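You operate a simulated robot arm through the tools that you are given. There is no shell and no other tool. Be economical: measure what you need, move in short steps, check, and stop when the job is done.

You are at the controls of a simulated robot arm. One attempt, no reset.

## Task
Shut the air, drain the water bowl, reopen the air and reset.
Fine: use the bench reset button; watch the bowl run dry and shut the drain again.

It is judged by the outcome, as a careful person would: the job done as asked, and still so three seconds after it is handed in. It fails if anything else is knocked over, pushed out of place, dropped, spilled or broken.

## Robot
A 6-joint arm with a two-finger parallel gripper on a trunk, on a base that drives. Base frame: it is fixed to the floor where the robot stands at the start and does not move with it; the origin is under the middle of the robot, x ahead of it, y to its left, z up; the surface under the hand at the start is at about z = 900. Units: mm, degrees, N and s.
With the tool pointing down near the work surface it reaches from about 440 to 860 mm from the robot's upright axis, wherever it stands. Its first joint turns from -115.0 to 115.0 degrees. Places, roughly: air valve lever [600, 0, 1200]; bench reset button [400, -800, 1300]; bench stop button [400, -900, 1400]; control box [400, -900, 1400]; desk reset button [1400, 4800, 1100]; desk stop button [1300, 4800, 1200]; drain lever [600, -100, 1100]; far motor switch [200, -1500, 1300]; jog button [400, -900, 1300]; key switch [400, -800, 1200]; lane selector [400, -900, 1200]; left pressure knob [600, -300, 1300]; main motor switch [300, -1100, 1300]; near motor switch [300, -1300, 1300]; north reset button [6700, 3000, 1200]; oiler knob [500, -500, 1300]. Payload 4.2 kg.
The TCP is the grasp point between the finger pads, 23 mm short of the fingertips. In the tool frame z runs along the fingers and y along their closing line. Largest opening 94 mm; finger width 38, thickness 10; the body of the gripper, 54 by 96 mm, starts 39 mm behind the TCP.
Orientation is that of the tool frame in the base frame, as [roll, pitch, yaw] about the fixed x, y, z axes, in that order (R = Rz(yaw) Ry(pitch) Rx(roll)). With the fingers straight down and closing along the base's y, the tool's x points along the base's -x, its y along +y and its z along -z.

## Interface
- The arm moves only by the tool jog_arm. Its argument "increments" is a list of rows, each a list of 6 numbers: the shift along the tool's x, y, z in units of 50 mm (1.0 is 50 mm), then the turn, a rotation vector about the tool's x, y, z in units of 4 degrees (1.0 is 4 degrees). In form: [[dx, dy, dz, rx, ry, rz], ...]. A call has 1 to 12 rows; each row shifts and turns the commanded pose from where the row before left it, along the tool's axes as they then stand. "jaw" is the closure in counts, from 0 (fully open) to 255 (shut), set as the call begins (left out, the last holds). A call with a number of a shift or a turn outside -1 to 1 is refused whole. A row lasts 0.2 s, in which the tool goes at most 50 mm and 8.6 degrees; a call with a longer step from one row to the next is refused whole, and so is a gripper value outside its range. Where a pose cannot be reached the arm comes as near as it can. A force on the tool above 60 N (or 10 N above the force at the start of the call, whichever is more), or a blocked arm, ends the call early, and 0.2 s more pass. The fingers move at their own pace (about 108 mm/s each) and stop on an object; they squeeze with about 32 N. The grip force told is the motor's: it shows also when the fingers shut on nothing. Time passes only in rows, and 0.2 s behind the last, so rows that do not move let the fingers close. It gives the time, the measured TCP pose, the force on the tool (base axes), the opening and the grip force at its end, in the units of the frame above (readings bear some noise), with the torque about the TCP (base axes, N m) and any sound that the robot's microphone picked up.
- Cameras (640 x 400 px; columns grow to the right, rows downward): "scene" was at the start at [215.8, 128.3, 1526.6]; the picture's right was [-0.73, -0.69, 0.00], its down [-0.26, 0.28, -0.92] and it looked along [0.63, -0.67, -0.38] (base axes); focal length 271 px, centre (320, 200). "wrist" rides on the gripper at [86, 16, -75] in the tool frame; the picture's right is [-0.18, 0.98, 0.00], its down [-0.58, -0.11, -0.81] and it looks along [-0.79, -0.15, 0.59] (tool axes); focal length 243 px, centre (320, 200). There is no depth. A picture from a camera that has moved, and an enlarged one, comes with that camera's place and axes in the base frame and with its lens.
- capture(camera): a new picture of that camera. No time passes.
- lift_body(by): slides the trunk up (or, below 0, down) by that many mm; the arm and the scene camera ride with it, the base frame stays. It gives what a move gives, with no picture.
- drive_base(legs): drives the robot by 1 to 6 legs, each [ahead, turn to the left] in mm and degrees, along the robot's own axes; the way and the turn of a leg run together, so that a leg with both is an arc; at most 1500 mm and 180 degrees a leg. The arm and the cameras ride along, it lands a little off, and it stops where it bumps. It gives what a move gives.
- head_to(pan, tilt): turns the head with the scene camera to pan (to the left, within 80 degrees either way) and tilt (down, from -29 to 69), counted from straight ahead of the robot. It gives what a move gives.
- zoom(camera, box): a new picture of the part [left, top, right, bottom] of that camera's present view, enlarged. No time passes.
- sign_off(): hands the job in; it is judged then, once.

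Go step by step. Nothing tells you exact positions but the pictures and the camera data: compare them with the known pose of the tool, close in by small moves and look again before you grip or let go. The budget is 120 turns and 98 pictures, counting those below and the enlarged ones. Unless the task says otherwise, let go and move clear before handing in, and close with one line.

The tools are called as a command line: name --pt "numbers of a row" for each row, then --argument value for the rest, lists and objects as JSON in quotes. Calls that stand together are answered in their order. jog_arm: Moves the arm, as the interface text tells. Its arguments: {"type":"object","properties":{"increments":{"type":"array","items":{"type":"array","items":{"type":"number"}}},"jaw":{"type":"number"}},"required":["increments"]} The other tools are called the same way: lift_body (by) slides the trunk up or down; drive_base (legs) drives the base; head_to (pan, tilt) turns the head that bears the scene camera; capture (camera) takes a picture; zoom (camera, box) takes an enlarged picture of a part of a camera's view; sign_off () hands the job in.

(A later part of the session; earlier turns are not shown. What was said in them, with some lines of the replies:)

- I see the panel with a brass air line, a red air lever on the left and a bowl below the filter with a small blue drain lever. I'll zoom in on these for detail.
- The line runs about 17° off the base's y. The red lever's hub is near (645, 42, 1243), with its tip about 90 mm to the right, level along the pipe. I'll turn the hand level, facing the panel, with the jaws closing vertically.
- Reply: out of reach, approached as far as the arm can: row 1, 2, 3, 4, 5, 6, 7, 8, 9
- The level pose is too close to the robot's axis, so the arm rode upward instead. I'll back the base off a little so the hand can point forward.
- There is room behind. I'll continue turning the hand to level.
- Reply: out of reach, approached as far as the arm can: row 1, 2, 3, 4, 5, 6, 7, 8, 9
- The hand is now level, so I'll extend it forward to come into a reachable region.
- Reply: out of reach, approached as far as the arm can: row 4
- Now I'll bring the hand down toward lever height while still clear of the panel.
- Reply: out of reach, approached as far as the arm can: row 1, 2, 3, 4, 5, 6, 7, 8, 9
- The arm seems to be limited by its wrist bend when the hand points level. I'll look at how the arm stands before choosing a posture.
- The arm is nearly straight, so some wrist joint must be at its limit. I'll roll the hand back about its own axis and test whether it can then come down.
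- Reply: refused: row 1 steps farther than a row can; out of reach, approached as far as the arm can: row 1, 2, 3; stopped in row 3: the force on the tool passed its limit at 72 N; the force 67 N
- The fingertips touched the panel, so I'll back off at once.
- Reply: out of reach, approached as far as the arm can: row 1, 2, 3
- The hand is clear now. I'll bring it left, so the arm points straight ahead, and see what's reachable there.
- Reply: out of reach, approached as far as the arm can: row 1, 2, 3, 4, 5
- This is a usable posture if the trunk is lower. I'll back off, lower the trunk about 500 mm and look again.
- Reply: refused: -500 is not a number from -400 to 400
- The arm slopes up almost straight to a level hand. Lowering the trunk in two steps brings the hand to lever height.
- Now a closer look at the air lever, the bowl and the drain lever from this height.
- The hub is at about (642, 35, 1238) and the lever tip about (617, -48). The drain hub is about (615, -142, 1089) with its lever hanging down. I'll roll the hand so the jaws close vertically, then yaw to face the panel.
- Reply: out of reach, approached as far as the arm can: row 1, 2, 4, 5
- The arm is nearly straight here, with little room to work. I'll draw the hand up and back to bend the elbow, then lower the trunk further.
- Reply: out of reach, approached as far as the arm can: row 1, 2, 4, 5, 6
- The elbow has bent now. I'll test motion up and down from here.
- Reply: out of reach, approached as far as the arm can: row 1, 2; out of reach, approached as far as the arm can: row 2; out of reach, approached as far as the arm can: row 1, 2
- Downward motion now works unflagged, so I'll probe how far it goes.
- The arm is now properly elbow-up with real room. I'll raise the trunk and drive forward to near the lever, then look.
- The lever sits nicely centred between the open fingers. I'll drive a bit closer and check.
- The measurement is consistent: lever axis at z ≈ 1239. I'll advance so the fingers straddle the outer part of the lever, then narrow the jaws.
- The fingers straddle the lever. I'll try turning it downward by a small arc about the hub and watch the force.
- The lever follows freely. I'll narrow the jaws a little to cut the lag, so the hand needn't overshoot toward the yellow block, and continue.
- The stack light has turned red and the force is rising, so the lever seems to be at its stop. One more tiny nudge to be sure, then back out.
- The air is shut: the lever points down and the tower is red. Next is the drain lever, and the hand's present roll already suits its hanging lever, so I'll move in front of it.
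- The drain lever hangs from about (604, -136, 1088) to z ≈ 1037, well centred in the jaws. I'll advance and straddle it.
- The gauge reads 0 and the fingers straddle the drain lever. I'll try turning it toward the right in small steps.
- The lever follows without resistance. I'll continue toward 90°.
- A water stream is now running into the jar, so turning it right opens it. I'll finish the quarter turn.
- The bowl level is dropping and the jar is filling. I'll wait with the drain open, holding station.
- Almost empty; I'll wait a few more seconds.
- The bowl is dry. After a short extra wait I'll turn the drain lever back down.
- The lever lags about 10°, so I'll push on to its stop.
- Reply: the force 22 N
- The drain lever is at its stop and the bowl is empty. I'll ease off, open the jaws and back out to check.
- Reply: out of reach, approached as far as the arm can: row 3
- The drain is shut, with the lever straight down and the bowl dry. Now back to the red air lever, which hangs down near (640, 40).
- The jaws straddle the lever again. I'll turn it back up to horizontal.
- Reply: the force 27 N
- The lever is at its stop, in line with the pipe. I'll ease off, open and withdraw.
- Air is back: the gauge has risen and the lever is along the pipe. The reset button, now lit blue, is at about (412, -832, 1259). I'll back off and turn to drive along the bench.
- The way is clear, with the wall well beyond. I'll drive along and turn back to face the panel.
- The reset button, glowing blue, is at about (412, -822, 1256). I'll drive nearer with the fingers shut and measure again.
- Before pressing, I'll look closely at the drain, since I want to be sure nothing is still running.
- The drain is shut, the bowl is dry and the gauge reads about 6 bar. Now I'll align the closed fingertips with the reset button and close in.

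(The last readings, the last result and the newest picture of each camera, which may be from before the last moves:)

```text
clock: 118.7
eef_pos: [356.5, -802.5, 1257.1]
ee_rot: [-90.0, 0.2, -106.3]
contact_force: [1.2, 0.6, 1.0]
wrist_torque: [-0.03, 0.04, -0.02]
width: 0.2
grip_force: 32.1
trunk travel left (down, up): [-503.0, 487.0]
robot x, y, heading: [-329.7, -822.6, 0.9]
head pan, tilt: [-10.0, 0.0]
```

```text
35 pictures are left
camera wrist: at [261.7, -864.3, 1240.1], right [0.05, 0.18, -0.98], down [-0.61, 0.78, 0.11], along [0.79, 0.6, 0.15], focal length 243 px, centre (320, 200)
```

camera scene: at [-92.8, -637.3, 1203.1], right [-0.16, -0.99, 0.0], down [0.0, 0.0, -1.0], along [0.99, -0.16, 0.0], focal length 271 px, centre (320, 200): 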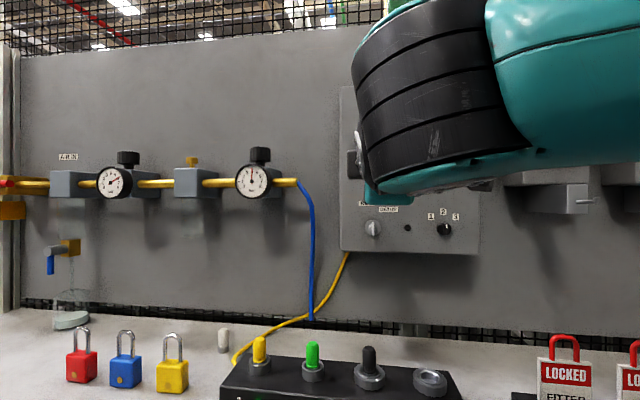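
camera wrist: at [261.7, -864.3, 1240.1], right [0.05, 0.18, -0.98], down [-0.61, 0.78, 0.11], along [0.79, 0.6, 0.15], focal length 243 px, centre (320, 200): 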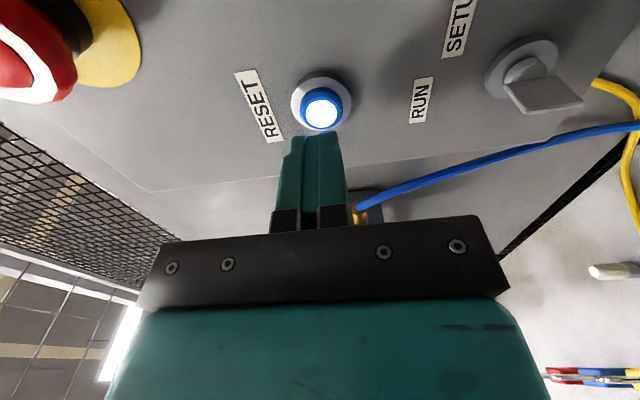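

jog_arm --pt "0.1 0.04 0.2 0 0 0" --pt "0 0 0.16 0 0 0"

capture --camera "wrist"

```text
clock: 119.2
eef_pos: [372.3, -811.4, 1254.4]
ee_rot: [-90.1, 0.1, -106.3]
contact_force: [0.0, -0.2, 0.1]
wrist_torque: [0.01, 0.0, 0.03]
width: 0.1
grip_force: 32.0
trunk travel left (down, up): [-503.0, 487.0]
robot x, y, heading: [-328.8, -821.4, 0.9]
head pan, tilt: [-10.0, 0.0]
```

```text
34 pictures are left
camera wrist: at [277.1, -873.9, 1238.3], right [0.05, 0.18, -0.98], down [-0.61, 0.78, 0.11], along [0.79, 0.59, 0.15], focal length 243 px, centre (320, 200)
```

wrist: 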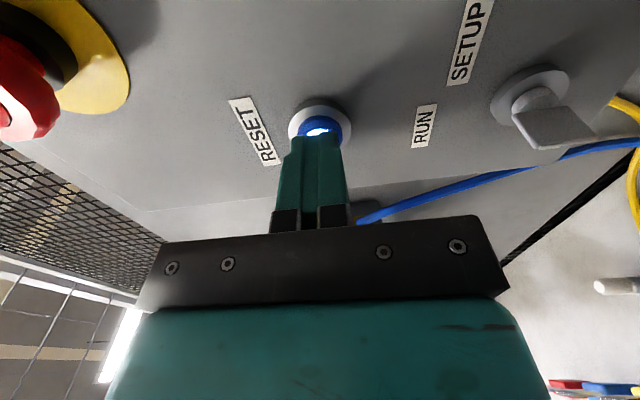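

The fingertips are aligned and a few millimetres off the cap. I'll press slowly.

jog_arm --pt "0 0 0.06 0 0 0" --pt "0 0 0.06 0 0 0" --pt "0 0 0.06 0 0 0"

jog_arm --pt "0 0 0.05 0 0 0" --pt "0 0 0.05 0 0 0"

capture --camera "wrist"

```text
clock: 120.0
eef_pos: [380.0, -814.7, 1255.9]
ee_rot: [-90.0, 0.1, -106.3]
contact_force: [-2.5, 0.1, -1.4]
wrist_torque: [0.04, 0.04, -0.03]
width: 0.3
grip_force: 32.0
trunk travel left (down, up): [-503.0, 487.0]
robot x, y, heading: [-328.6, -818.1, 0.7]
head pan, tilt: [-10.0, 0.0]
heard: click
```

```text
clock: 120.7
eef_pos: [384.6, -814.1, 1256.7]
ee_rot: [-90.0, 0.1, -106.3]
contact_force: [-16.6, 2.4, -4.9]
wrist_torque: [0.11, 0.09, -0.26]
width: 0.2
grip_force: 32.1
trunk travel left (down, up): [-503.0, 487.0]
robot x, y, heading: [-333.9, -817.2, 1.1]
head pan, tilt: [-10.0, 0.0]
```

```text
33 pictures are left
camera wrist: at [288.5, -877.5, 1238.8], right [0.05, 0.18, -0.98], down [-0.61, 0.78, 0.11], along [0.79, 0.59, 0.15], focal length 243 px, centre (320, 200)
```

wrist: 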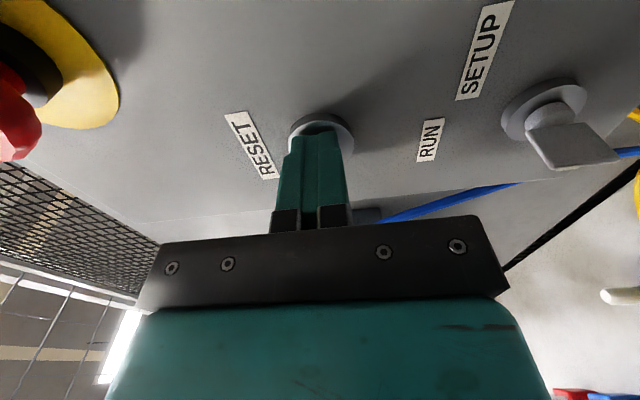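

A click was heard and the button bottomed out. I'll withdraw straight back and check the tower light.

jog_arm --pt "0 0 -0.3 0 0 0" --pt "0 0 -0.9 0 0 0" --pt "0 0 -0.9 0 0 0"

drive_base --legs '[[-250, 0]]'

head_to --pan 0 --tilt -12

capture --camera "scene"

capture --camera "wrist"

```text
clock: 121.5
eef_pos: [285.0, -787.6, 1255.1]
ee_rot: [-90.0, 0.0, -106.3]
contact_force: [0.2, -0.8, -0.5]
wrist_torque: [-0.01, -0.03, 0.0]
width: 0.0
grip_force: 31.9
trunk travel left (down, up): [-503.0, 487.0]
robot x, y, heading: [-331.4, -817.8, 0.7]
head pan, tilt: [-10.0, 0.0]
```

```text
clock: 123.3
eef_pos: [35.0, -789.5, 1255.4]
ee_rot: [-89.9, 0.1, -106.1]
contact_force: [0.1, -0.2, 0.3]
wrist_torque: [0.01, 0.01, 0.0]
width: 0.2
grip_force: 32.1
trunk travel left (down, up): [-503.0, 487.0]
robot x, y, heading: [-581.8, -824.7, 0.7]
head pan, tilt: [-10.0, 0.0]
```

```text
clock: 124.0
eef_pos: [35.3, -789.7, 1254.4]
ee_rot: [-90.0, 0.1, -106.1]
contact_force: [0.0, -0.1, 0.1]
wrist_torque: [-0.01, 0.01, 0.0]
width: 0.2
grip_force: 32.4
trunk travel left (down, up): [-503.0, 487.0]
robot x, y, heading: [-579.7, -823.1, 0.9]
head pan, tilt: [0.0, -12.0]
```

```text
32 pictures are left
camera scene: at [-348.0, -624.9, 1221.2], right [0.02, -1.0, 0.0], down [0.21, 0.0, -0.98], along [0.98, 0.02, 0.21], focal length 271 px, centre (320, 200)
```

scene: 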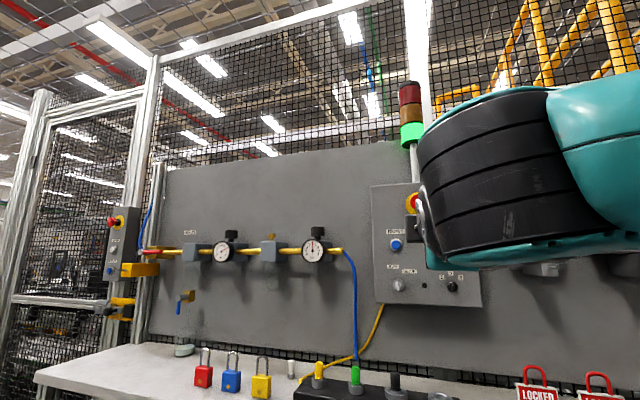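

```text
31 pictures are left
camera wrist: at [-60.2, -852.3, 1238.3], right [0.05, 0.18, -0.98], down [-0.61, 0.78, 0.11], along [0.79, 0.6, 0.15], focal length 243 px, centre (320, 200)
```

wrist: 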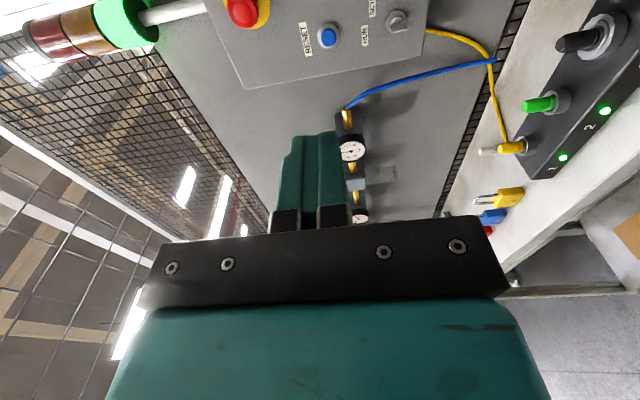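

The tower is green and the reset light is out. One last check of the valve side.

zoom --camera "scene" --box '[130, 220, 350, 370]'

```text
2.67 times, centred on (240, 295) of scene
camera zoom: at [-348.0, -624.9, 1221.2], right [0.02, -1.0, 0.0], down [0.21, 0.0, -0.98], along [0.98, 0.02, 0.21], focal length 723 px, centre (533, -53)
```

zoom: 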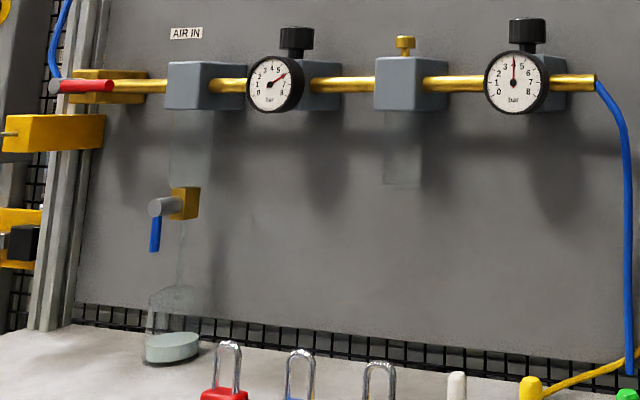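

The air lever is along the pipe, the drain lever is down, the bowl is empty, pressure is back and the tower is green. The hand is clear, so I'm handing in.

sign_off

```text
The job is handed in.
```

The air was shut, the bowl drained dry and the drain shut again; then the air was reopened and the bench reset button pressed, and the tower light is green. Early on, the fingertips bumped the panel once at about 72 N while I was finding a workable arm posture, and I saw nothing moved or damaged in the pictures afterwards.
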